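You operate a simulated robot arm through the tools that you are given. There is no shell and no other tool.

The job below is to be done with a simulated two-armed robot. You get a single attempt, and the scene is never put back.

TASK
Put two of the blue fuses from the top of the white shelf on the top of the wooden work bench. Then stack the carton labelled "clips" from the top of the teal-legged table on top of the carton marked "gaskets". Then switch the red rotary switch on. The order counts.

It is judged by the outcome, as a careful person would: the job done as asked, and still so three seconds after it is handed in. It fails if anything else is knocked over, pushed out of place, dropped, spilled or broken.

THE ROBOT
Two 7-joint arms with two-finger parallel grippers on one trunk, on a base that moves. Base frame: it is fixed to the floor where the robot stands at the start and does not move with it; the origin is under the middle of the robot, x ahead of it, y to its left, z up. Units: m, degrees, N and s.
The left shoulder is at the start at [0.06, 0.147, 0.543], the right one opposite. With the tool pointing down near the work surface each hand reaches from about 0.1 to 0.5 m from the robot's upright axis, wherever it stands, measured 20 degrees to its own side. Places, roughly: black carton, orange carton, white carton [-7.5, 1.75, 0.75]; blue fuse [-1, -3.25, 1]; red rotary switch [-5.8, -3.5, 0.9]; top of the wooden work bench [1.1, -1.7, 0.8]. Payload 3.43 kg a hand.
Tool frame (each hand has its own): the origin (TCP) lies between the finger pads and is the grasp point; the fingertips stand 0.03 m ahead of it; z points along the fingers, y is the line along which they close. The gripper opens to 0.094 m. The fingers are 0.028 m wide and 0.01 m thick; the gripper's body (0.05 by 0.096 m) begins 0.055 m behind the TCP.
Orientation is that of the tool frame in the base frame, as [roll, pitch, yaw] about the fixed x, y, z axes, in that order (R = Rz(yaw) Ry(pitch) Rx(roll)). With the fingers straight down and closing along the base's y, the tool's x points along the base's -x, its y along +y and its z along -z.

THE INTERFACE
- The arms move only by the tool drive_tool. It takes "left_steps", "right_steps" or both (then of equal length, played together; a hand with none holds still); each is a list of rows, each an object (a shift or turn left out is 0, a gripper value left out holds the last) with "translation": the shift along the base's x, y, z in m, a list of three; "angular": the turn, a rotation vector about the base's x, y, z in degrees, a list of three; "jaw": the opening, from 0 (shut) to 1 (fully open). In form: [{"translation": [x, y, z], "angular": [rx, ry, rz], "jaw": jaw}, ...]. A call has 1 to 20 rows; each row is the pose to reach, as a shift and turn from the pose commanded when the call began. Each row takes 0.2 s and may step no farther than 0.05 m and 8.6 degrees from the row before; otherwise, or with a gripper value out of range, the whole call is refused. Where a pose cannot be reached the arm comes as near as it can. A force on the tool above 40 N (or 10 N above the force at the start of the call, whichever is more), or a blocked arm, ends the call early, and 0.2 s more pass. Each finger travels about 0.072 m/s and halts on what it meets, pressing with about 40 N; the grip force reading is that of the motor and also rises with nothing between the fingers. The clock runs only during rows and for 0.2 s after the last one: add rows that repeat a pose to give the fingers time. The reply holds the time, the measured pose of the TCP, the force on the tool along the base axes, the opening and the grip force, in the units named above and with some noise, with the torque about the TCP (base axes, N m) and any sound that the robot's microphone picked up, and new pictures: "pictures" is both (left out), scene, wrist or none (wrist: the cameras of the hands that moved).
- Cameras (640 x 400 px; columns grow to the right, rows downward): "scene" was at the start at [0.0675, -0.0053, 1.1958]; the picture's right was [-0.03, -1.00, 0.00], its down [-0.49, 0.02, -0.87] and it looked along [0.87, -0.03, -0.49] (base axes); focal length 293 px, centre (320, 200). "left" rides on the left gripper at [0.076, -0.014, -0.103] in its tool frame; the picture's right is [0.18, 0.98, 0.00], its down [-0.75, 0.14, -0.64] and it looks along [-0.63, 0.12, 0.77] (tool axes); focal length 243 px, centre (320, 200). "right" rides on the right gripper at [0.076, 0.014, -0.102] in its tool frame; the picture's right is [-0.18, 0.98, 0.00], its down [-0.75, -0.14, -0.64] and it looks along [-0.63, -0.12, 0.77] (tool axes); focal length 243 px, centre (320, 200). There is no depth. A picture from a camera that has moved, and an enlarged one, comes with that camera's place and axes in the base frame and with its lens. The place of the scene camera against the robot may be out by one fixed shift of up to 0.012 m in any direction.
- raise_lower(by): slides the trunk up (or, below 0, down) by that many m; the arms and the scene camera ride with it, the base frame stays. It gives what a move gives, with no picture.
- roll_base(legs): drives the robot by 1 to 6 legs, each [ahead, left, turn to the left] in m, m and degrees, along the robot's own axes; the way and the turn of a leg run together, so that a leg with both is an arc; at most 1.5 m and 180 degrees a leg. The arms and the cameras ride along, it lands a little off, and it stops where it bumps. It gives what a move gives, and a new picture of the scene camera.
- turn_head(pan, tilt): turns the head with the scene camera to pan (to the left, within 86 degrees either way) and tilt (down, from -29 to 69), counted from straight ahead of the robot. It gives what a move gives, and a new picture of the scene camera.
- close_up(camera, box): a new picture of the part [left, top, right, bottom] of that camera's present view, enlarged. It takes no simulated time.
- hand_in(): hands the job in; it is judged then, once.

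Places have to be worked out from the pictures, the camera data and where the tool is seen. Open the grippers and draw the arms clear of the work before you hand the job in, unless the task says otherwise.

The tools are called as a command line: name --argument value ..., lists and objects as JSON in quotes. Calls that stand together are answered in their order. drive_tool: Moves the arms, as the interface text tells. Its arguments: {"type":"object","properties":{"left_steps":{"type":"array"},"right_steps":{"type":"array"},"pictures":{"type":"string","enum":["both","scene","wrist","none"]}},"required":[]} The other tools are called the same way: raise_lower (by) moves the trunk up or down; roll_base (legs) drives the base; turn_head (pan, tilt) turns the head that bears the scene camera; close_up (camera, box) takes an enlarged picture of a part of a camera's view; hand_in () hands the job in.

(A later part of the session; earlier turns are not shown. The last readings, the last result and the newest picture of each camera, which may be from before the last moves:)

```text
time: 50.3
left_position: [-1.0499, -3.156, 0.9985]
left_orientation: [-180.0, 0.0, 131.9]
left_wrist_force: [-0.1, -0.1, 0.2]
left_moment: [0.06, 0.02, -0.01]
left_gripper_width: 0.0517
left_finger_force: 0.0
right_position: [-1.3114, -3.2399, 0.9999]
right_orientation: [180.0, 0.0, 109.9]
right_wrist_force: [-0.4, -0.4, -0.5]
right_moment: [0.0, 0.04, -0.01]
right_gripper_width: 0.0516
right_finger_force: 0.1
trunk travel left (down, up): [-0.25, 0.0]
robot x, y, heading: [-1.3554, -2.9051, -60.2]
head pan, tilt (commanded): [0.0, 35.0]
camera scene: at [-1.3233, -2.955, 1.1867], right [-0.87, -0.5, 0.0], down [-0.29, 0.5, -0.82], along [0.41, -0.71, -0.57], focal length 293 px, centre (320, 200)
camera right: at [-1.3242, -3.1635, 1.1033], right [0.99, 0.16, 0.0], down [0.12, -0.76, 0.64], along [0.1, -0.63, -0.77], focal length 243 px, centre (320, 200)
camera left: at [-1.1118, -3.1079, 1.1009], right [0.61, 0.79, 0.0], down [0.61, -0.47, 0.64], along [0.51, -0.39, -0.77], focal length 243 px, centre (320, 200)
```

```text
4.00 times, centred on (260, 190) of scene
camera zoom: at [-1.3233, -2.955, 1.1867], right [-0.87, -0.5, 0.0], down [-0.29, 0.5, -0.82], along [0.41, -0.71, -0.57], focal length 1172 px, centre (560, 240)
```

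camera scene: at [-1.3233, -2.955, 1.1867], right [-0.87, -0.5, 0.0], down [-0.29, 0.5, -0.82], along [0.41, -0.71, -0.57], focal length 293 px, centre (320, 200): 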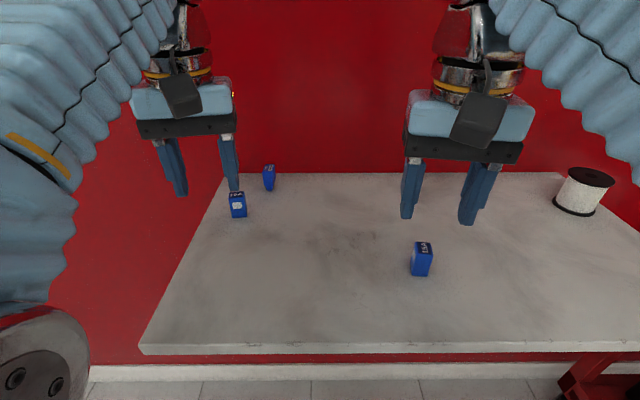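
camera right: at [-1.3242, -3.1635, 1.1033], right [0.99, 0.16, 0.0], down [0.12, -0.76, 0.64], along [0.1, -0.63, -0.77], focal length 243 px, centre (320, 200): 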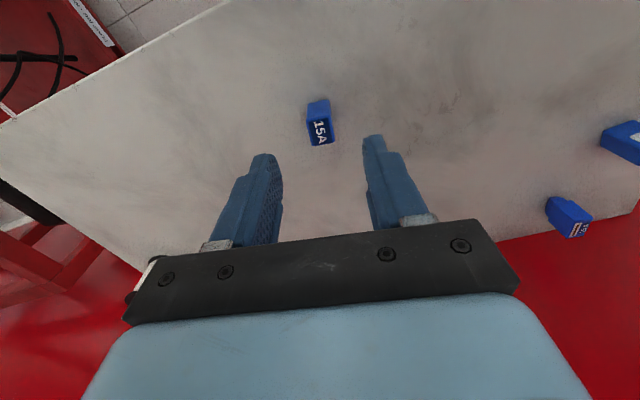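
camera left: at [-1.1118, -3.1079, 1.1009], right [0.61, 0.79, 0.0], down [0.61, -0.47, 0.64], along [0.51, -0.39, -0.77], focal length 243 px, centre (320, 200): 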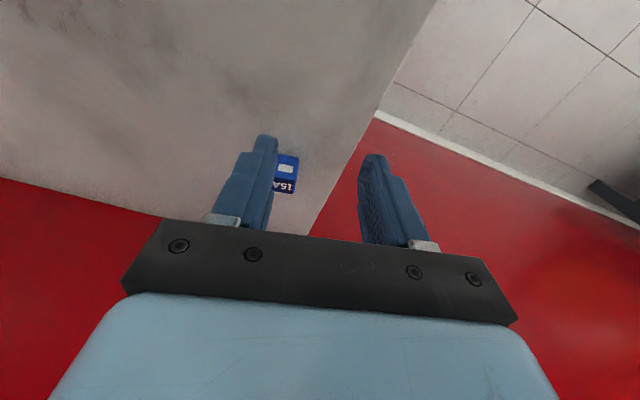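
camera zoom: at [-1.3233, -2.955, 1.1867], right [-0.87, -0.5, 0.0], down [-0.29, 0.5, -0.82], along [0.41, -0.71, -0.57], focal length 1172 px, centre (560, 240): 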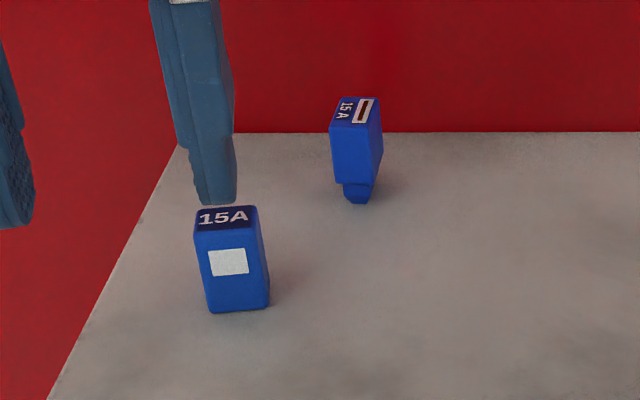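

Both yaws match now. I lower the right hand to z≈0.945 around C and slide the left hand over A at about (-1.030, -3.210).

drive_tool --left_steps '[{"translation": [0.01, -0.027, 0]}, {"translation": [0.0196, -0.0539, 0]}, {"translation": [0.0196, -0.0539, 0]}]' --right_steps '[{"translation": [0, 0, -0.028]}, {"translation": [-0.0005, -0.0005, -0.055]}, {"translation": [-0.0005, -0.0005, -0.055]}]'

close_up --camera "right" --box '[240, 105, 400, 215]'

close_up --camera "left" --box '[240, 85, 400, 195]'

```text
time: 51.1
left_position: [-1.0471, -3.1634, 0.9996]
left_orientation: [-179.9, 0.3, 131.9]
left_wrist_force: [-0.3, 0.5, 0.0]
left_moment: [0.0, 0.01, -0.01]
left_gripper_width: 0.0517
left_finger_force: 0.0
left hand out of reach, approached as far as the arm can: row 1, 2, 3
right_position: [-1.3139, -3.2407, 0.9436]
right_orientation: [179.9, -0.1, 109.8]
right_wrist_force: [0.0, -0.6, -0.4]
right_moment: [0.02, 0.02, 0.0]
right_gripper_width: 0.0517
right_finger_force: 0.1
trunk travel left (down, up): [-0.25, 0.0]
robot x, y, heading: [-1.3589, -2.901, -60.2]
head pan, tilt (commanded): [0.0, 35.0]
camera scene: at [-1.3235, -2.9549, 1.1868], right [-0.87, -0.5, 0.0], down [-0.29, 0.5, -0.82], along [0.41, -0.71, -0.57], focal length 293 px, centre (320, 200)
camera right: at [-1.3255, -3.1636, 1.0476], right [0.99, 0.16, 0.0], down [0.12, -0.76, 0.64], along [0.1, -0.63, -0.77], focal length 243 px, centre (320, 200)
camera left: at [-1.1086, -3.1159, 1.101], right [0.61, 0.79, 0.0], down [0.61, -0.46, 0.65], along [0.51, -0.39, -0.76], focal length 243 px, centre (320, 200)
```

scene: 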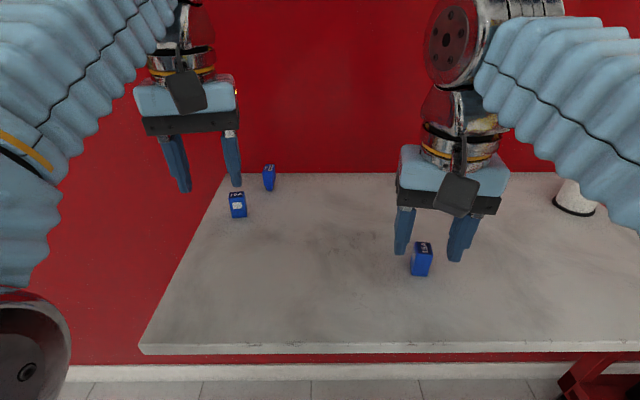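
right: 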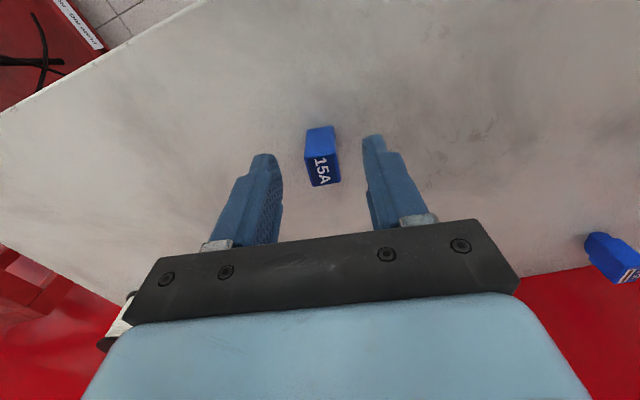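
left: 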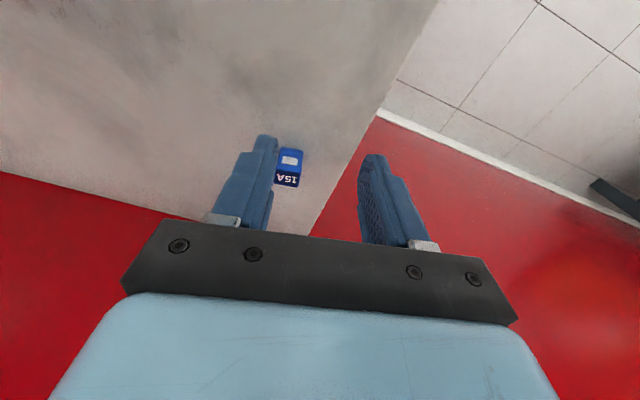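

```text
3.64 times, centred on (320, 160) of right
camera zoom: at [-1.3255, -3.1636, 1.0476], right [0.99, 0.16, 0.0], down [0.12, -0.76, 0.64], along [0.1, -0.63, -0.77], focal length 882 px, centre (320, 346)
```

zoom: 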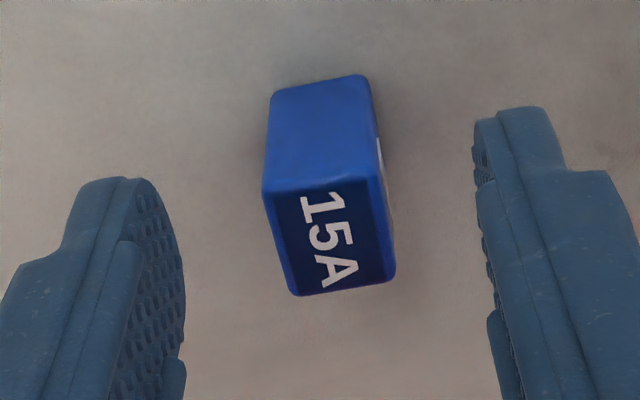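

```text
3.64 times, centred on (320, 140) of left
camera zoom: at [-1.1086, -3.1159, 1.101], right [0.61, 0.79, 0.0], down [0.61, -0.46, 0.65], along [0.51, -0.39, -0.76], focal length 882 px, centre (320, 418)
```

zoom: 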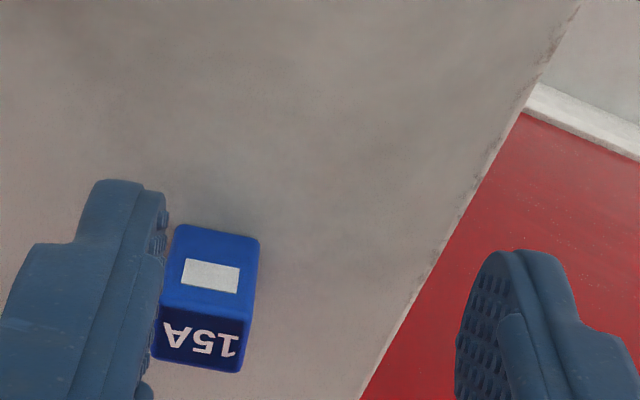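

The left hand was stopped short by its reach at that height, so I take it lower (z≈0.972, tips still above the fuse) over A at (-1.029, -3.2115). The right hand shifts 3 mm and lowers to z≈0.924 around C.

drive_tool --left_steps '[{"translation": [0.009, -0.024, -0.015]}, {"translation": [0.0179, -0.0481, -0.0276]}, {"translation": [0.0179, -0.0481, -0.0276]}]' --right_steps '[{"translation": [0.0013, 0.0026, 0]}, {"translation": [0.0013, 0.0026, -0.0195]}, {"translation": [0.0013, 0.0026, -0.0195]}]'

close_up --camera "left" --box '[240, 85, 400, 195]'

close_up --camera "scene" --box '[180, 140, 500, 300]'

```text
time: 51.9
left_position: [-1.0303, -3.2123, 0.9697]
left_orientation: [180.0, 0.1, 131.8]
left_wrist_force: [0.1, 0.5, -0.1]
left_moment: [0.01, 0.01, 0.03]
left_gripper_width: 0.0517
left_finger_force: 0.1
right_position: [-1.312, -3.2378, 0.9255]
right_orientation: [179.9, 0.1, 109.9]
right_wrist_force: [-0.6, -0.2, -0.8]
right_moment: [-0.02, -0.01, 0.0]
right_gripper_width: 0.0516
right_finger_force: 0.0
trunk travel left (down, up): [-0.25, 0.0]
robot x, y, heading: [-1.3599, -2.9025, -60.3]
head pan, tilt (commanded): [0.0, 35.0]
camera scene: at [-1.3235, -2.955, 1.1867], right [-0.87, -0.5, 0.0], down [-0.29, 0.5, -0.82], along [0.41, -0.71, -0.57], focal length 293 px, centre (320, 200)
camera right: at [-1.3239, -3.1611, 1.0291], right [0.99, 0.16, 0.0], down [0.12, -0.76, 0.64], along [0.1, -0.63, -0.77], focal length 243 px, centre (320, 200)
camera left: at [-1.0909, -3.1653, 1.073], right [0.61, 0.79, 0.0], down [0.61, -0.47, 0.64], along [0.51, -0.39, -0.77], focal length 243 px, centre (320, 200)
```

scene: 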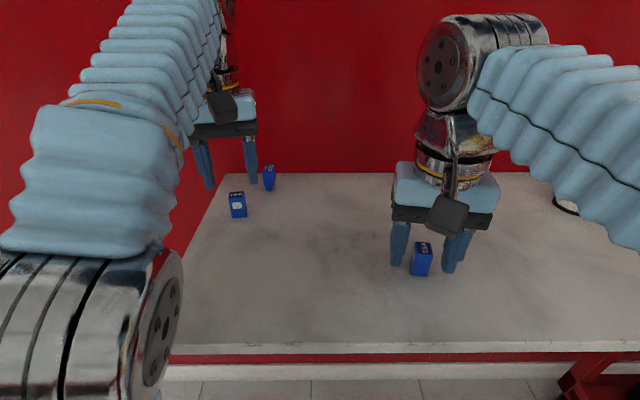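
right: 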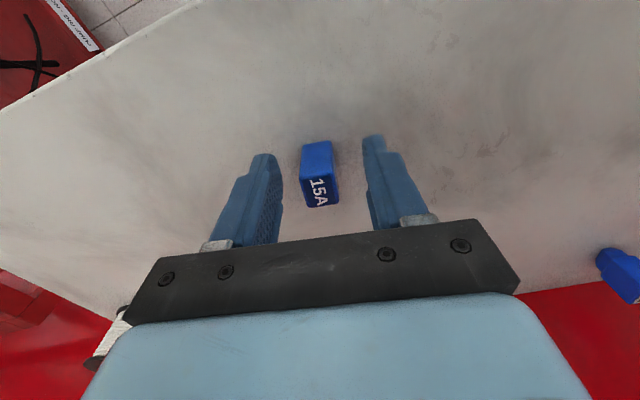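
left: 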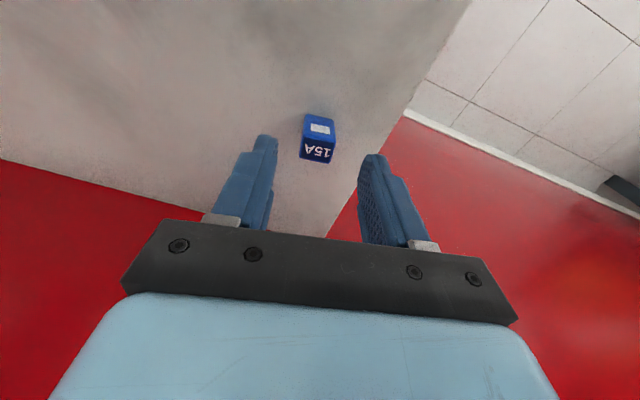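

```text
3.64 times, centred on (320, 140) of left
camera zoom: at [-1.0909, -3.1653, 1.073], right [0.61, 0.79, 0.0], down [0.61, -0.47, 0.64], along [0.51, -0.39, -0.77], focal length 882 px, centre (320, 418)
```

zoom: 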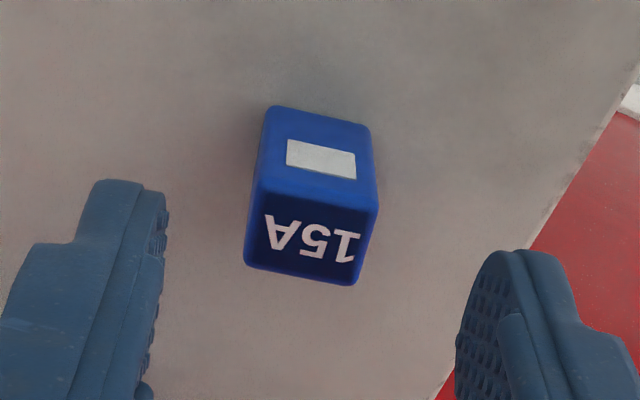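

```text
2.00 times, centred on (340, 220) of scene
camera zoom: at [-1.3235, -2.955, 1.1867], right [-0.87, -0.5, 0.0], down [-0.29, 0.5, -0.82], along [0.41, -0.71, -0.57], focal length 586 px, centre (280, 160)
```

zoom: 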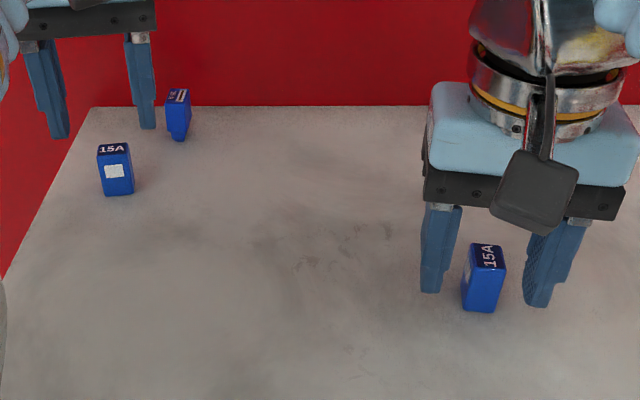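

C sits between the right fingers and A lines up under the left ones (about 2 mm off laterally). I close the right hand on C and lower the left hand to z≈0.925 around A.

drive_tool --left_steps '[{"translation": [-0.0016, -0.0015, 0]}, {"translation": [-0.0016, -0.0015, -0.022]}, {"translation": [-0.0016, -0.0015, -0.0447]}, {"translation": [-0.0016, -0.0015, -0.0447]}]' --right_steps '[{"jaw": 0.35}, {"jaw": 0.2}, {"jaw": 0.1}, {"jaw": 0.1}]'

```text
time: 52.9
left_position: [-1.0325, -3.2145, 0.9282]
left_orientation: [-180.0, 0.0, 131.9]
left_wrist_force: [0.0, 0.2, -0.6]
left_moment: [0.0, 0.03, -0.01]
left_gripper_width: 0.0518
left_finger_force: 0.0
right_position: [-1.3132, -3.238, 0.9248]
right_orientation: [-180.0, 0.1, 109.8]
right_wrist_force: [0.7, 0.1, -0.1]
right_moment: [0.03, 0.03, 0.02]
right_gripper_width: 0.0185
right_finger_force: 39.8
trunk travel left (down, up): [-0.25, 0.0]
robot x, y, heading: [-1.3575, -2.9036, -60.0]
head pan, tilt (commanded): [0.0, 35.0]
camera scene: at [-1.3235, -2.9549, 1.1868], right [-0.87, -0.5, 0.0], down [-0.29, 0.5, -0.82], along [0.41, -0.71, -0.57], focal length 293 px, centre (320, 200)
camera right: at [-1.324, -3.161, 1.0293], right [0.99, 0.16, 0.0], down [0.12, -0.76, 0.64], along [0.1, -0.63, -0.77], focal length 243 px, centre (320, 200)
camera left: at [-1.0933, -3.1667, 1.0298], right [0.61, 0.79, 0.0], down [0.61, -0.47, 0.64], along [0.51, -0.39, -0.77], focal length 243 px, centre (320, 200)
```

scene: 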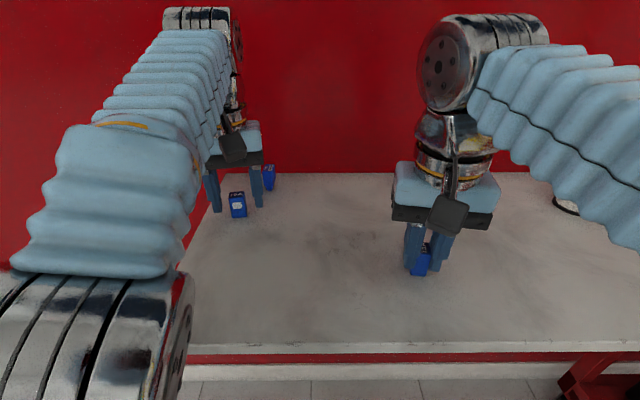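
right: 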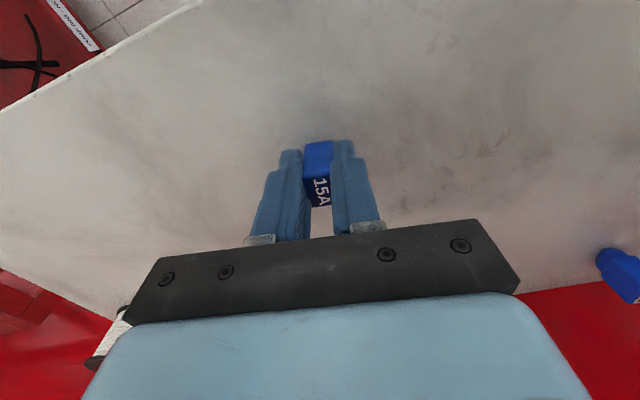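
left: 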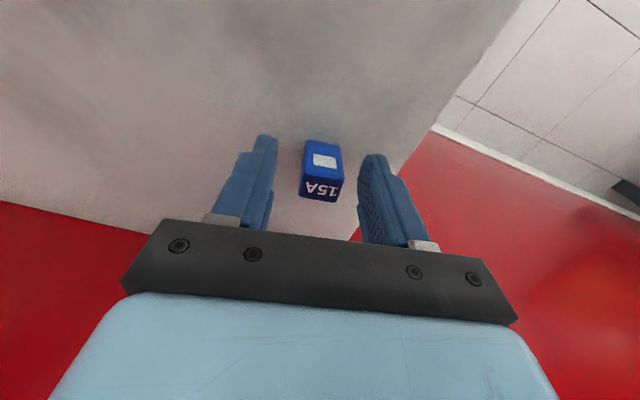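

The right hand holds C (width 0.0185, 39.8 N). The left fingers straddle A; I lower it 3 mm and close on A.

drive_tool --left_steps '[{"translation": [0, 0, -0.003], "jaw": 0.4}, {"translation": [0, 0, -0.003], "jaw": 0.25}, {"translation": [0, 0, -0.003], "jaw": 0.1}, {"translation": [0, 0, -0.003], "jaw": 0.1}]' --pictures "wrist"

```text
time: 53.9
left_position: [-1.0323, -3.2144, 0.9263]
left_orientation: [180.0, 0.1, 131.9]
left_wrist_force: [0.0, -0.3, 0.6]
left_moment: [0.01, -0.04, -0.02]
left_gripper_width: 0.0224
left_finger_force: 39.7
right_position: [-1.3127, -3.2378, 0.9266]
right_orientation: [180.0, 0.0, 110.0]
right_wrist_force: [0.4, -0.3, -0.3]
right_moment: [0.01, -0.04, 0.0]
right_gripper_width: 0.0183
right_finger_force: 40.2
trunk travel left (down, up): [-0.25, 0.0]
robot x, y, heading: [-1.3582, -2.9002, -59.9]
head pan, tilt (commanded): [0.0, 35.0]
camera left: at [-1.0934, -3.1667, 1.0269], right [0.61, 0.79, 0.0], down [0.61, -0.47, 0.64], along [0.51, -0.39, -0.77], focal length 243 px, centre (320, 200)
```

left: 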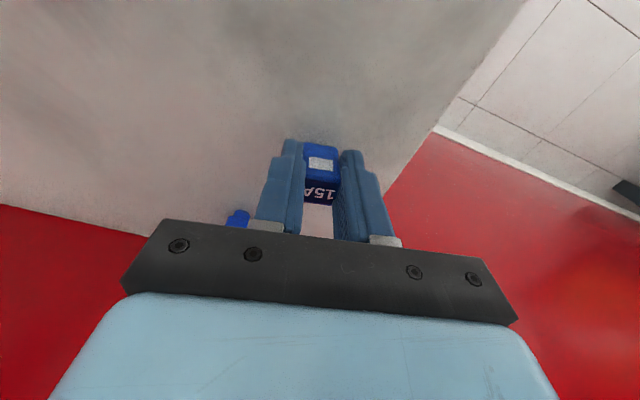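

Both fuses are gripped. I lift both straight up, then draw the left hand back toward the robot.

drive_tool --left_steps '[{"translation": [0, 0, 0.02]}, {"translation": [0, 0, 0.042]}, {"translation": [-0.014, 0.038, 0.055]}, {"translation": [-0.03, 0.078, 0.07]}, {"translation": [-0.047, 0.115, 0.073]}, {"translation": [-0.062, 0.148, 0.073]}]' --right_steps '[{"translation": [0, 0, 0.02]}, {"translation": [0, 0, 0.042]}, {"translation": [0, 0, 0.06]}, {"translation": [-0.005, 0.008, 0.073]}, {"translation": [-0.013, 0.017, 0.073]}, {"translation": [-0.022, 0.026, 0.073]}]'

```text
time: 55.3
left_position: [-1.0917, -3.065, 0.9959]
left_orientation: [179.9, 0.1, 132.1]
left_wrist_force: [0.5, 0.1, -0.8]
left_moment: [0.0, 0.01, 0.02]
left_gripper_width: 0.0223
left_finger_force: 39.8
right_position: [-1.3335, -3.2122, 0.9987]
right_orientation: [179.9, 0.1, 110.0]
right_wrist_force: [0.9, -0.1, 0.4]
right_moment: [0.01, 0.02, 0.0]
right_gripper_width: 0.0187
right_finger_force: 39.9
trunk travel left (down, up): [-0.25, 0.0]
robot x, y, heading: [-1.3593, -2.9041, -60.4]
head pan, tilt (commanded): [0.0, 35.0]
camera scene: at [-1.3232, -2.955, 1.1868], right [-0.87, -0.5, 0.0], down [-0.29, 0.5, -0.82], along [0.41, -0.71, -0.57], focal length 293 px, centre (320, 200)
camera right: at [-1.345, -3.1355, 1.1023], right [0.99, 0.16, 0.0], down [0.12, -0.76, 0.64], along [0.1, -0.63, -0.77], focal length 243 px, centre (320, 200)
camera left: at [-1.153, -3.0185, 1.0993], right [0.61, 0.79, 0.0], down [0.61, -0.47, 0.64], along [0.51, -0.39, -0.77], focal length 243 px, centre (320, 200)
```

scene: 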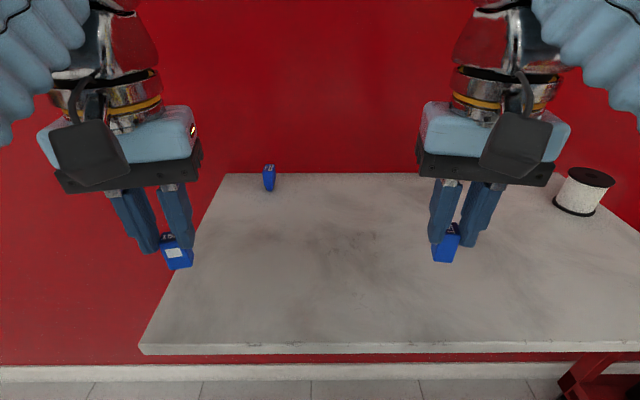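
right: 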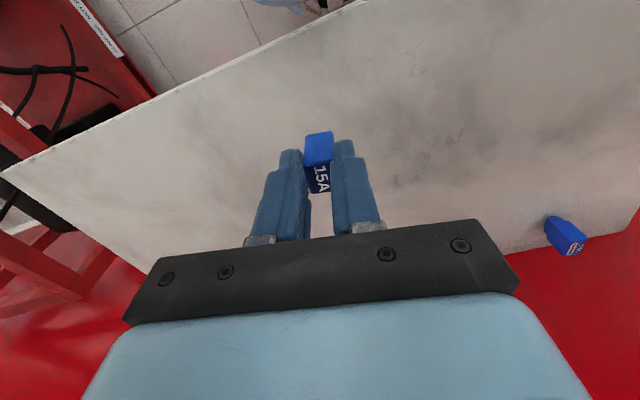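
left: 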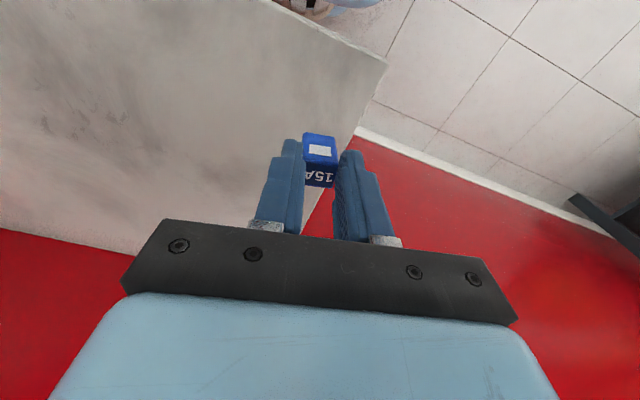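

Both fuses are in hand and clear. I back away from the shelf the way I came, then strafe left along the wall toward the bench, keeping about 0.65 m off the bench's front line.

roll_base --legs '[[-0.66, 0, 0], [0, 1.4, 0]]'

turn_head --pan 30 --tilt 25

```text
time: 65.4
left_position: [-0.2277, -1.8027, 0.9969]
left_orientation: [-180.0, 0.2, 133.0]
left_wrist_force: [0.2, -0.1, 0.6]
left_moment: [0.02, 0.0, 0.01]
left_gripper_width: 0.0225
left_finger_force: 40.1
right_position: [-0.4659, -1.9537, 0.9992]
right_orientation: [179.9, -0.1, 111.0]
right_wrist_force: [0.0, 0.0, -0.4]
right_moment: [-0.01, 0.0, 0.02]
right_gripper_width: 0.0186
right_finger_force: 39.8
trunk travel left (down, up): [-0.25, 0.0]
robot x, y, heading: [-0.4976, -1.6449, -58.8]
head pan, tilt (commanded): [0.0, 35.0]
camera scene: at [-0.4615, -1.6963, 1.1868], right [-0.86, -0.51, 0.0], down [-0.29, 0.49, -0.82], along [0.42, -0.7, -0.57], focal length 293 px, centre (320, 200)
```

scene: 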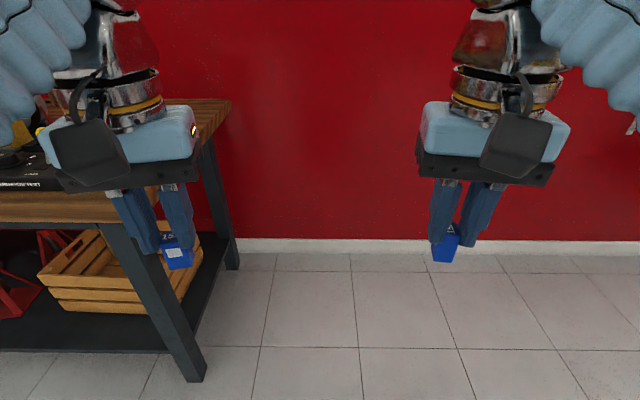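

```text
time: 66.3
left_position: [-0.2273, -1.8022, 0.9967]
left_orientation: [180.0, 0.2, 133.0]
left_wrist_force: [0.3, 0.7, 0.2]
left_moment: [0.0, 0.0, -0.02]
left_gripper_width: 0.0224
left_finger_force: 40.2
right_position: [-0.4667, -1.954, 0.9996]
right_orientation: [180.0, 0.1, 111.0]
right_wrist_force: [-0.8, 0.5, 0.5]
right_moment: [0.06, 0.0, -0.01]
right_gripper_width: 0.0183
right_finger_force: 40.1
trunk travel left (down, up): [-0.25, 0.0]
robot x, y, heading: [-0.4993, -1.6436, -58.8]
head pan, tilt (commanded): [30.0, 25.0]
camera scene: at [-0.4263, -1.6655, 1.2025], right [-0.49, -0.87, 0.0], down [-0.37, 0.21, -0.91], along [0.79, -0.44, -0.42], focal length 293 px, centre (320, 200)
```

scene: 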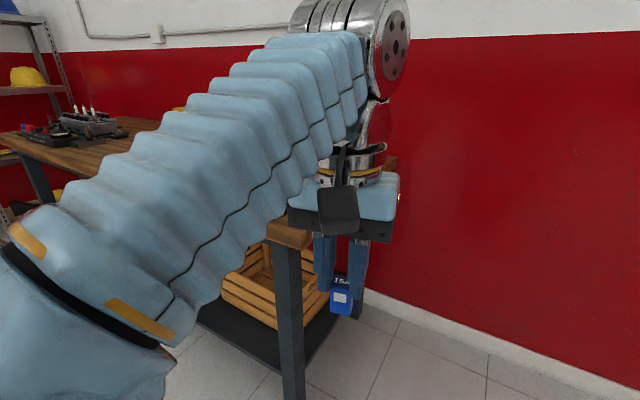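

The bench's right end is ahead-left, its front leg ~0.58 m ahead of my axis. I continue strafing left to the open middle of the bench.

roll_base --legs '[[0, 0, -1.2], [0, 1.3, 0]]'

turn_head --pan 0 --tilt 30

```text
time: 73.2
left_position: [0.8972, -1.1542, 0.9984]
left_orientation: [-180.0, 0.1, 132.5]
left_wrist_force: [-0.5, 0.4, -0.3]
left_moment: [0.02, -0.02, 0.0]
left_gripper_width: 0.0224
left_finger_force: 40.1
right_position: [0.6566, -1.3021, 0.9986]
right_orientation: [-180.0, 0.1, 110.4]
right_wrist_force: [0.5, 0.3, -0.6]
right_moment: [-0.01, 0.0, 0.02]
right_gripper_width: 0.0185
right_finger_force: 39.9
trunk travel left (down, up): [-0.25, 0.0]
robot x, y, heading: [0.6289, -0.9922, -59.5]
head pan, tilt (commanded): [30.0, 25.0]
camera scene: at [0.7004, -1.0141, 1.2025], right [-0.49, -0.87, 0.0], down [-0.37, 0.21, -0.91], along [0.79, -0.45, -0.42], focal length 293 px, centre (320, 200)
```

scene: 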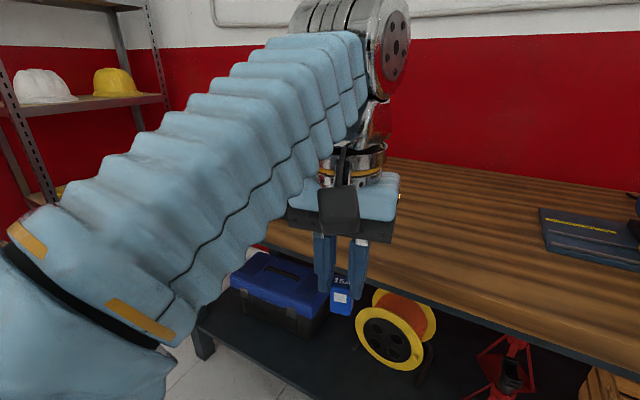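

```text
time: 74.2
left_position: [0.8967, -1.1537, 0.9963]
left_orientation: [180.0, 0.2, 132.4]
left_wrist_force: [-0.8, 0.1, -0.3]
left_moment: [0.01, -0.02, -0.01]
left_gripper_width: 0.0225
left_finger_force: 40.1
right_position: [0.6566, -1.3029, 0.9985]
right_orientation: [-180.0, 0.1, 110.4]
right_wrist_force: [-0.8, -0.3, -0.4]
right_moment: [-0.03, -0.01, 0.0]
right_gripper_width: 0.0183
right_finger_force: 40.0
trunk travel left (down, up): [-0.25, 0.0]
robot x, y, heading: [0.6321, -0.9913, -59.7]
head pan, tilt (commanded): [0.0, 30.0]
camera scene: at [0.6662, -1.0466, 1.1946], right [-0.86, -0.51, 0.0], down [-0.25, 0.43, -0.87], along [0.44, -0.75, -0.5], focal length 293 px, centre (320, 200)
```

scene: 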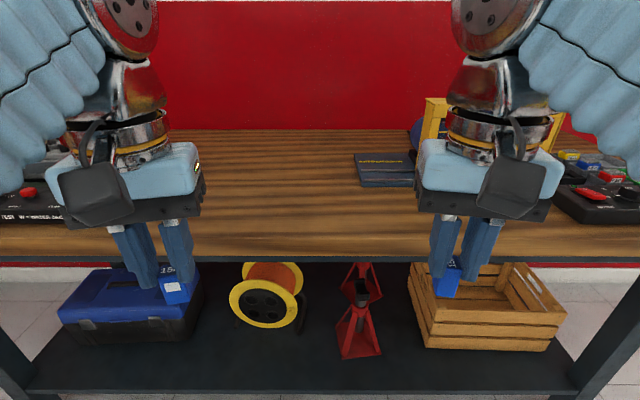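

I'm centred on the bench; the near middle area is free, with a flat book farther back right. I drive 0.2 m closer so the fuses can be set about 0.1 m inside the front edge.

roll_base --legs '[[0.2, 0, 0]]'

close_up --camera "right" --box '[0, 0, 640, 400]'

close_up --camera "left" --box '[0, 0, 640, 400]'

```text
time: 75.8
left_position: [0.997, -1.326, 0.9968]
left_orientation: [-180.0, 0.1, 132.3]
left_wrist_force: [-1.0, 0.0, -0.2]
left_moment: [-0.03, 0.01, 0.01]
left_gripper_width: 0.0225
left_finger_force: 40.1
right_position: [0.758, -1.4725, 0.9977]
right_orientation: [179.9, 0.1, 110.3]
right_wrist_force: [0.7, -0.3, 0.8]
right_moment: [0.01, 0.0, -0.01]
right_gripper_width: 0.0183
right_finger_force: 40.0
trunk travel left (down, up): [-0.25, 0.0]
robot x, y, heading: [0.7264, -1.1635, -59.6]
head pan, tilt (commanded): [0.0, 30.0]
camera scene: at [0.7661, -1.2176, 1.1946], right [-0.86, -0.5, 0.0], down [-0.25, 0.43, -0.87], along [0.44, -0.75, -0.5], focal length 293 px, centre (320, 200)
```

scene: 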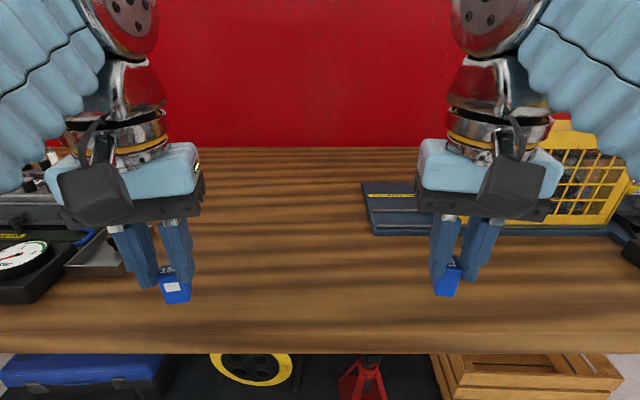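

```text
1.00 times, centred on (320, 200) of right (not enlarged: the box is as wide or as high as the picture)
camera zoom: at [0.7446, -1.3964, 1.1023], right [0.99, 0.17, 0.0], down [0.13, -0.76, 0.64], along [0.11, -0.63, -0.77], focal length 243 px, centre (320, 200)
```

zoom: 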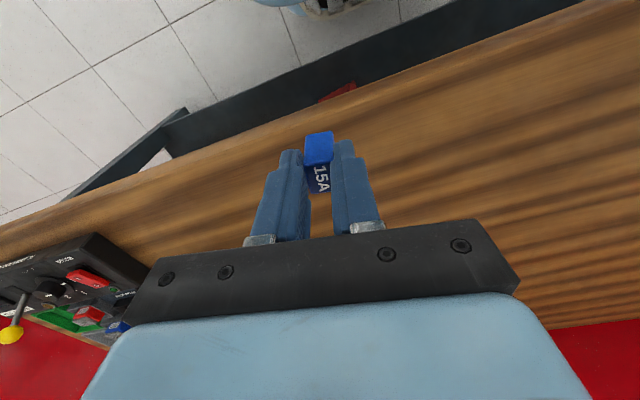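

```text
1.00 times, centred on (320, 200) of left (not enlarged: the box is as wide or as high as the picture)
camera zoom: at [0.9351, -1.278, 1.0995], right [0.6, 0.8, 0.0], down [0.61, -0.46, 0.64], along [0.51, -0.39, -0.77], focal length 243 px, centre (320, 200)
```

zoom: 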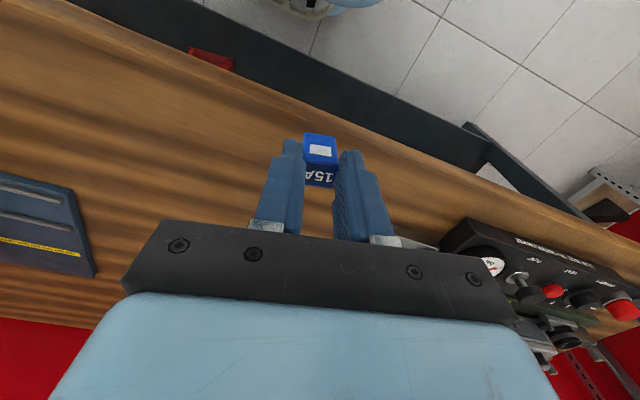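

I estimate the bench top at z≈0.825 and its front edge 0.30 m from my axis. I move both hands forward about 0.13 m and lower to z≈0.90, leaving the fuses a few cm above the wood.

drive_tool --left_steps '[{"translation": [0.0104, -0.0325, -0.01]}, {"translation": [0.0207, -0.065, -0.025]}, {"translation": [0.0311, -0.0975, -0.04]}, {"translation": [0.0414, -0.13, -0.055]}, {"translation": [0.0414, -0.13, -0.08]}, {"translation": [0.0414, -0.13, -0.097]}]' --right_steps '[{"translation": [0.016, -0.0275, -0.01]}, {"translation": [0.032, -0.055, -0.025]}, {"translation": [0.048, -0.0825, -0.04]}, {"translation": [0.0645, -0.11, -0.055]}, {"translation": [0.0645, -0.11, -0.08]}, {"translation": [0.0645, -0.11, -0.098]}]'

```text
time: 77.2
left_position: [1.038, -1.4534, 0.9041]
left_orientation: [-179.9, 0.5, 132.3]
left_wrist_force: [3.2, -3.1, 37.7]
left_moment: [-0.29, -0.31, 0.04]
left_gripper_width: 0.0228
left_finger_force: 39.7
right_position: [0.8212, -1.5821, 0.9045]
right_orientation: [180.0, 0.5, 110.3]
right_wrist_force: [-3.5, -2.2, 37.7]
right_moment: [-0.31, 0.05, -0.01]
right_gripper_width: 0.0188
right_finger_force: 40.0
trunk travel left (down, up): [-0.25, 0.0]
robot x, y, heading: [0.7291, -1.1631, -59.8]
head pan, tilt (commanded): [0.0, 30.0]
camera scene: at [0.7645, -1.2153, 1.1966], right [-0.86, -0.5, 0.0], down [-0.25, 0.43, -0.87], along [0.44, -0.75, -0.5], focal length 293 px, centre (320, 200)
camera right: at [0.8077, -1.5051, 1.0077], right [0.99, 0.17, 0.0], down [0.13, -0.75, 0.65], along [0.11, -0.64, -0.76], focal length 243 px, centre (320, 200)
camera left: at [0.9757, -1.4066, 1.0057], right [0.6, 0.8, 0.0], down [0.61, -0.46, 0.65], along [0.52, -0.39, -0.76], focal length 243 px, centre (320, 200)
```

scene: 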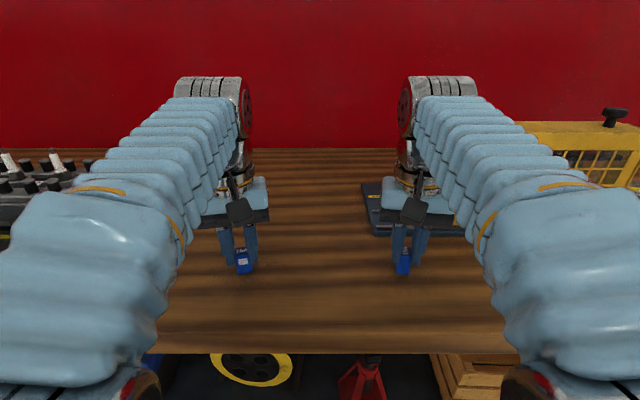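
right: 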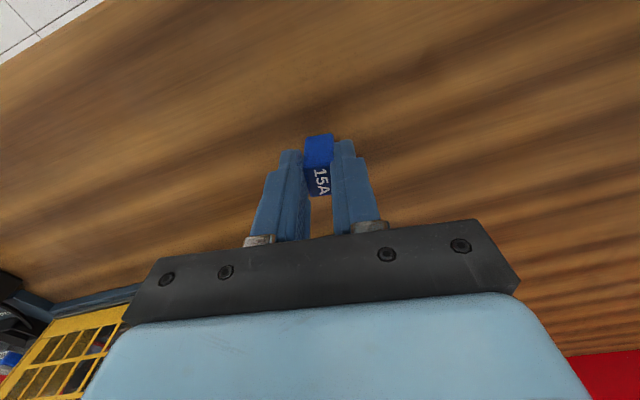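
left: 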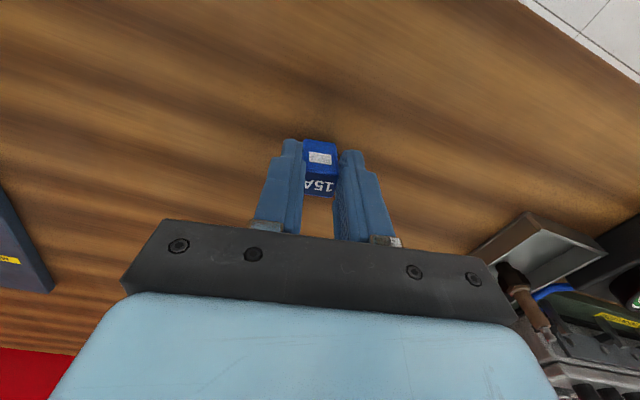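

Both fuses have touched the bench already (about 38 N up on each hand at TCP z≈0.904, so the top is near z≈0.866). I ease up 4 mm to take the load off before releasing.

drive_tool --left_steps '[{"translation": [0, 0, 0.004]}, {"translation": [0, 0, 0.004]}]' --right_steps '[{"translation": [0, 0, 0.004]}, {"translation": [0, 0, 0.004]}]' --pictures "none"

```text
time: 77.8
left_position: [1.0367, -1.4539, 0.9036]
left_orientation: [180.0, 0.1, 132.4]
left_wrist_force: [1.3, -1.4, 24.5]
left_moment: [-0.19, -0.21, 0.0]
left_gripper_width: 0.0226
left_finger_force: 40.2
right_position: [0.8207, -1.5821, 0.9048]
right_orientation: [-180.0, 0.0, 110.3]
right_wrist_force: [-2.0, -1.5, 12.5]
right_moment: [-0.2, 0.04, -0.01]
right_gripper_width: 0.0186
right_finger_force: 40.3
trunk travel left (down, up): [-0.25, 0.0]
robot x, y, heading: [0.7285, -1.1616, -59.6]
head pan, tilt (commanded): [0.0, 30.0]
```

Load has dropped to 24 N left and 12 N right; I ease up a little more on each.

drive_tool --left_steps '[{"translation": [0, 0, 0.005]}, {"translation": [0, 0, 0.005]}]' --right_steps '[{"translation": [0, 0, 0.002]}, {"translation": [0, 0, 0.002]}]' --pictures "none"

```text
time: 78.3
left_position: [1.0372, -1.4545, 0.9105]
left_orientation: [179.9, 0.1, 132.4]
left_wrist_force: [-0.4, -0.3, 0.1]
left_moment: [0.03, 0.01, -0.01]
left_gripper_width: 0.0223
left_finger_force: 40.2
right_position: [0.8211, -1.5846, 0.9063]
right_orientation: [180.0, -0.1, 110.3]
right_wrist_force: [-0.3, 0.0, -0.1]
right_moment: [0.03, 0.0, 0.01]
right_gripper_width: 0.0185
right_finger_force: 40.2
trunk travel left (down, up): [-0.25, 0.0]
robot x, y, heading: [0.7257, -1.1622, -59.8]
head pan, tilt (commanded): [0.0, 30.0]
```

Both are unloaded now; the left is ~5 mm up, the right about 1 mm. I bring each down gently for light contact.

drive_tool --left_steps '[{"translation": [0, 0, -0.002]}, {"translation": [0, 0, -0.004]}, {"translation": [0, 0, -0.004]}]' --right_steps '[{"translation": [0, 0, 0]}, {"translation": [0, 0, -0.001]}, {"translation": [0, 0, -0.001]}]'

close_up --camera "scene" --box '[200, 200, 450, 310]'

```text
time: 79.2
left_position: [1.0386, -1.4548, 0.9043]
left_orientation: [179.9, 0.1, 132.3]
left_wrist_force: [0.6, 0.4, 0.1]
left_moment: [-0.01, -0.03, 0.0]
left_gripper_width: 0.0224
left_finger_force: 40.0
right_position: [0.8212, -1.5841, 0.904]
right_orientation: [179.9, -0.1, 110.2]
right_wrist_force: [0.7, -0.4, -0.5]
right_moment: [-0.02, -0.01, 0.01]
right_gripper_width: 0.0183
right_finger_force: 40.3
trunk travel left (down, up): [-0.25, 0.0]
robot x, y, heading: [0.7312, -1.1611, -59.8]
head pan, tilt (commanded): [0.0, 30.0]
camera scene: at [0.7663, -1.2178, 1.1945], right [-0.86, -0.5, 0.0], down [-0.25, 0.43, -0.87], along [0.44, -0.75, -0.5], focal length 293 px, centre (320, 200)
camera right: at [0.809, -1.5067, 1.009], right [0.99, 0.17, 0.0], down [0.13, -0.76, 0.64], along [0.11, -0.63, -0.77], focal length 243 px, centre (320, 200)
camera left: at [0.9765, -1.4088, 1.0075], right [0.6, 0.8, 0.0], down [0.61, -0.46, 0.64], along [0.51, -0.39, -0.77], focal length 243 px, centre (320, 200)
```

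scene: 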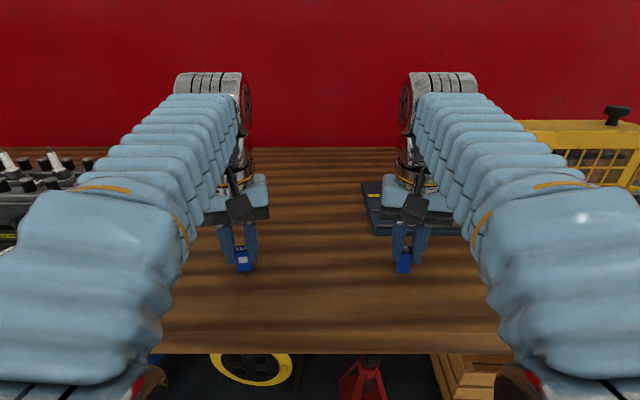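
right: 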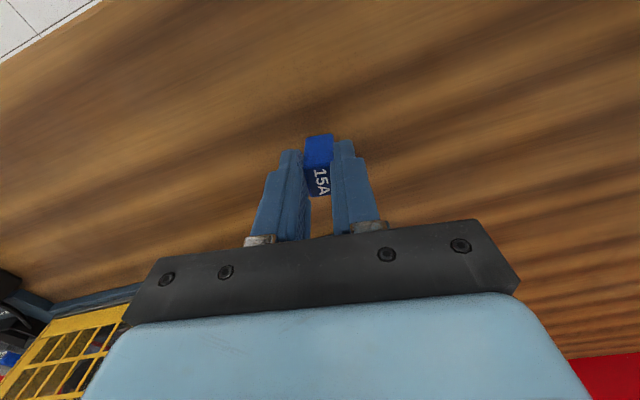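
left: 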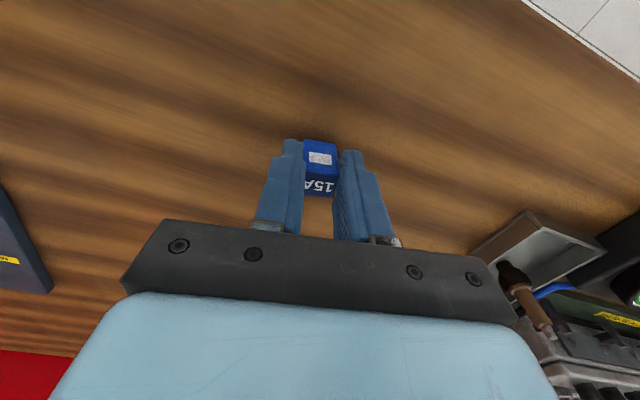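

```text
2.56 times, centred on (325, 255) of scene
camera zoom: at [0.7663, -1.2178, 1.1945], right [-0.86, -0.5, 0.0], down [-0.25, 0.43, -0.87], along [0.44, -0.75, -0.5], focal length 750 px, centre (307, 59)
```

zoom: 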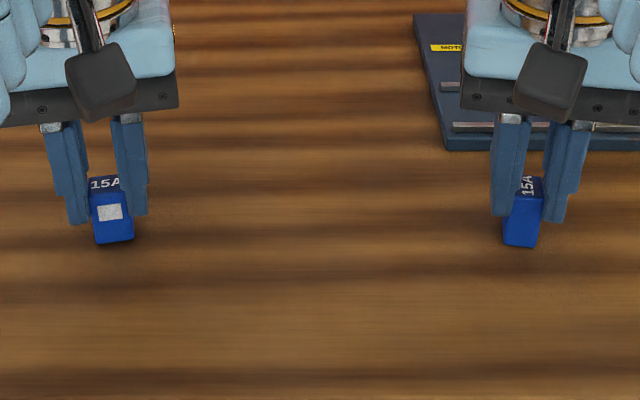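

Still no contact force. I lower both 1.5 mm more in a tiny step and read the forces.

drive_tool --left_steps '[{"translation": [0, 0, -0.0015]}, {"translation": [0, 0, -0.0015]}]' --right_steps '[{"translation": [0, 0, -0.001]}, {"translation": [0, 0, -0.001]}]' --pictures "none"

```text
time: 79.8
left_position: [1.039, -1.4546, 0.9049]
left_orientation: [179.9, 0.2, 132.4]
left_wrist_force: [-0.2, 0.3, 0.7]
left_moment: [0.02, 0.01, -0.03]
left_gripper_width: 0.0224
left_finger_force: 40.2
right_position: [0.8212, -1.5833, 0.9049]
right_orientation: [-180.0, 0.1, 110.3]
right_wrist_force: [-1.1, -2.1, 4.0]
right_moment: [-0.13, 0.02, -0.01]
right_gripper_width: 0.0182
right_finger_force: 40.3
trunk travel left (down, up): [-0.25, 0.0]
robot x, y, heading: [0.7285, -1.1647, -59.4]
head pan, tilt (commanded): [0.0, 30.0]
```

Right is now in light contact (4 N). I lower the left another 1.5 mm while the right holds still.

drive_tool --left_steps '[{"translation": [0, 0, -0.0015]}, {"translation": [0, 0, -0.0015]}]' --pictures "none"

```text
time: 80.3
left_position: [1.0384, -1.4551, 0.9039]
left_orientation: [180.0, 0.3, 132.4]
left_wrist_force: [2.5, -1.0, 26.4]
left_moment: [-0.15, -0.23, 0.04]
left_gripper_width: 0.0226
left_finger_force: 40.2
right_position: [0.8207, -1.5825, 0.9055]
right_orientation: [-180.0, 0.1, 110.4]
right_wrist_force: [0.4, 0.5, 0.1]
right_moment: [-0.02, -0.03, 0.01]
right_gripper_width: 0.0186
right_finger_force: 40.4
trunk travel left (down, up): [-0.25, 0.0]
robot x, y, heading: [0.7264, -1.1643, -59.5]
head pan, tilt (commanded): [0.0, 30.0]
```

Left contact is stiff (26 N for 1.5 mm). I raise it 1 mm and then open both grippers slowly to release.

drive_tool --left_steps '[{"translation": [0, 0, 0.001]}, {"translation": [0, 0, 0.001]}, {"translation": [0, 0, 0.001], "jaw": 0.3}, {"translation": [0, 0, 0.001], "jaw": 0.4}, {"translation": [0, 0, 0.001], "jaw": 0.5}, {"translation": [0, 0, 0.001], "jaw": 0.5}]' --right_steps '[{"translation": [0, 0, -0.0005]}, {"translation": [0, 0, -0.0005]}, {"translation": [0, 0, -0.0005], "jaw": 0.3}, {"translation": [0, 0, -0.0005], "jaw": 0.4}, {"translation": [0, 0, -0.0005], "jaw": 0.5}, {"translation": [0, 0, -0.0005], "jaw": 0.5}]'

```text
time: 81.8
left_position: [1.0388, -1.4545, 0.9041]
left_orientation: [-180.0, 0.0, 132.3]
left_wrist_force: [0.5, 1.2, 0.0]
left_moment: [-0.02, 0.02, -0.01]
left_gripper_width: 0.0471
left_finger_force: 0.0
right_position: [0.8217, -1.5842, 0.9035]
right_orientation: [-180.0, 0.0, 110.3]
right_wrist_force: [0.4, 0.5, -0.4]
right_moment: [-0.01, 0.02, 0.03]
right_gripper_width: 0.0472
right_finger_force: 0.1
trunk travel left (down, up): [-0.25, 0.0]
robot x, y, heading: [0.7343, -1.1624, -59.9]
head pan, tilt (commanded): [0.0, 30.0]
camera scene: at [0.7662, -1.2178, 1.1945], right [-0.86, -0.5, 0.0], down [-0.25, 0.43, -0.87], along [0.44, -0.75, -0.5], focal length 293 px, centre (320, 200)
camera right: at [0.8092, -1.5068, 1.0074], right [0.99, 0.17, 0.0], down [0.13, -0.76, 0.64], along [0.11, -0.63, -0.77], focal length 243 px, centre (320, 200)
camera left: at [0.977, -1.4088, 1.0057], right [0.6, 0.8, 0.0], down [0.61, -0.46, 0.64], along [0.51, -0.39, -0.77], focal length 243 px, centre (320, 200)
```

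scene: 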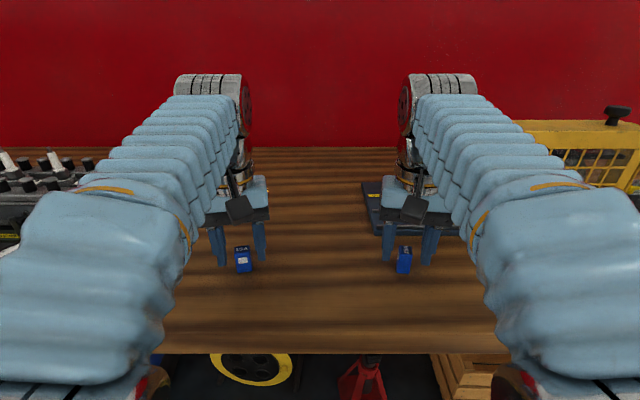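
right: 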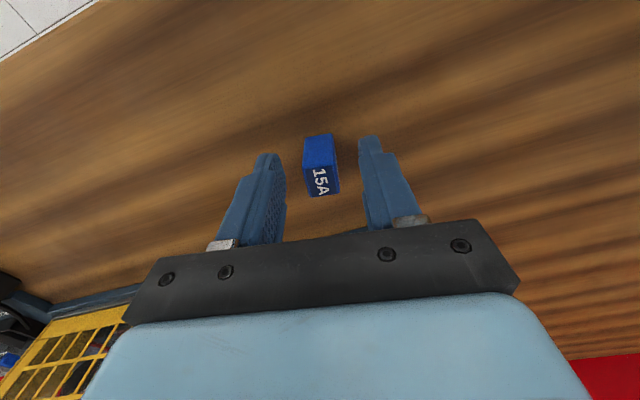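
left: 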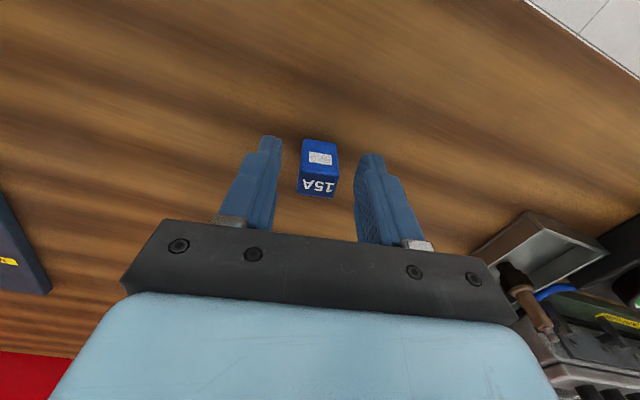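

Both fuses stand upright on the bench, free of the fingers. I lift the hands straight up, then draw them back to the travel pose and square the yaw again.

drive_tool --left_steps '[{"translation": [0, 0, 0.03]}, {"translation": [0, 0, 0.065]}, {"translation": [-0.0104, 0.0325, 0.08], "angular": [0, 0, -4]}, {"translation": [-0.0207, 0.065, 0.09], "angular": [0, 0, -8]}, {"translation": [-0.0311, 0.0975, 0.092], "angular": [0, 0, -12.4]}, {"translation": [-0.0414, 0.13, 0.092], "angular": [0, 0, -12.4]}]' --right_steps '[{"translation": [0, 0, 0.03]}, {"translation": [0, 0, 0.065]}, {"translation": [-0.016, 0.0275, 0.08], "angular": [0, 0, 4]}, {"translation": [-0.032, 0.055, 0.09], "angular": [0, 0, 8]}, {"translation": [-0.048, 0.0825, 0.092], "angular": [0, 0, 9.7]}, {"translation": [-0.0645, 0.11, 0.092], "angular": [0, 0, 9.7]}]' --pictures "scene"

close_up --camera "scene" --box '[160, 180, 480, 340]'

```text
time: 83.2
left_position: [0.9957, -1.3242, 0.995]
left_orientation: [-180.0, -0.1, 120.0]
left_wrist_force: [-0.3, 0.0, 0.1]
left_moment: [0.02, 0.03, -0.01]
left_gripper_width: 0.047
left_finger_force: 0.1
right_position: [0.7577, -1.4718, 0.9977]
right_orientation: [-180.0, 0.1, 120.1]
right_wrist_force: [-0.1, -0.4, -0.2]
right_moment: [0.05, 0.01, -0.02]
right_gripper_width: 0.0468
right_finger_force: 0.1
trunk travel left (down, up): [-0.25, 0.0]
robot x, y, heading: [0.7273, -1.1632, -59.7]
head pan, tilt (commanded): [0.0, 30.0]
camera scene: at [0.7664, -1.2181, 1.1945], right [-0.86, -0.5, 0.0], down [-0.25, 0.43, -0.87], along [0.44, -0.75, -0.5], focal length 293 px, centre (320, 200)
```

scene: 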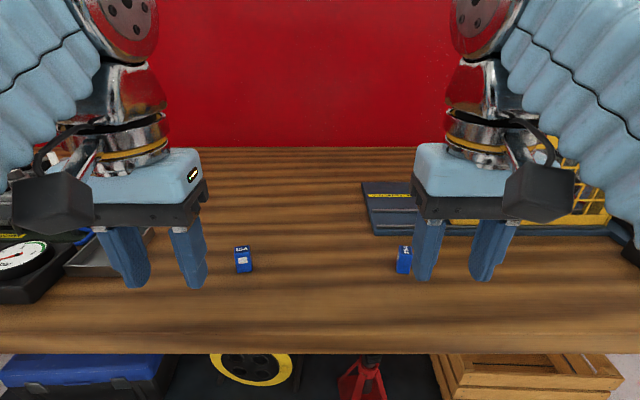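

```text
2.00 times, centred on (320, 260) of scene
camera zoom: at [0.7664, -1.2181, 1.1945], right [-0.86, -0.5, 0.0], down [-0.25, 0.43, -0.87], along [0.44, -0.75, -0.5], focal length 586 px, centre (320, 80)
```

zoom: 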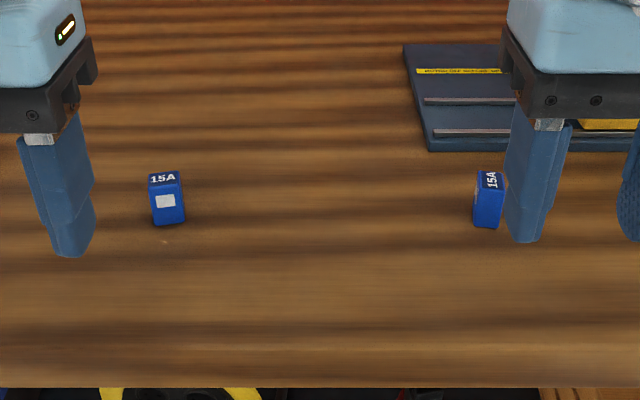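

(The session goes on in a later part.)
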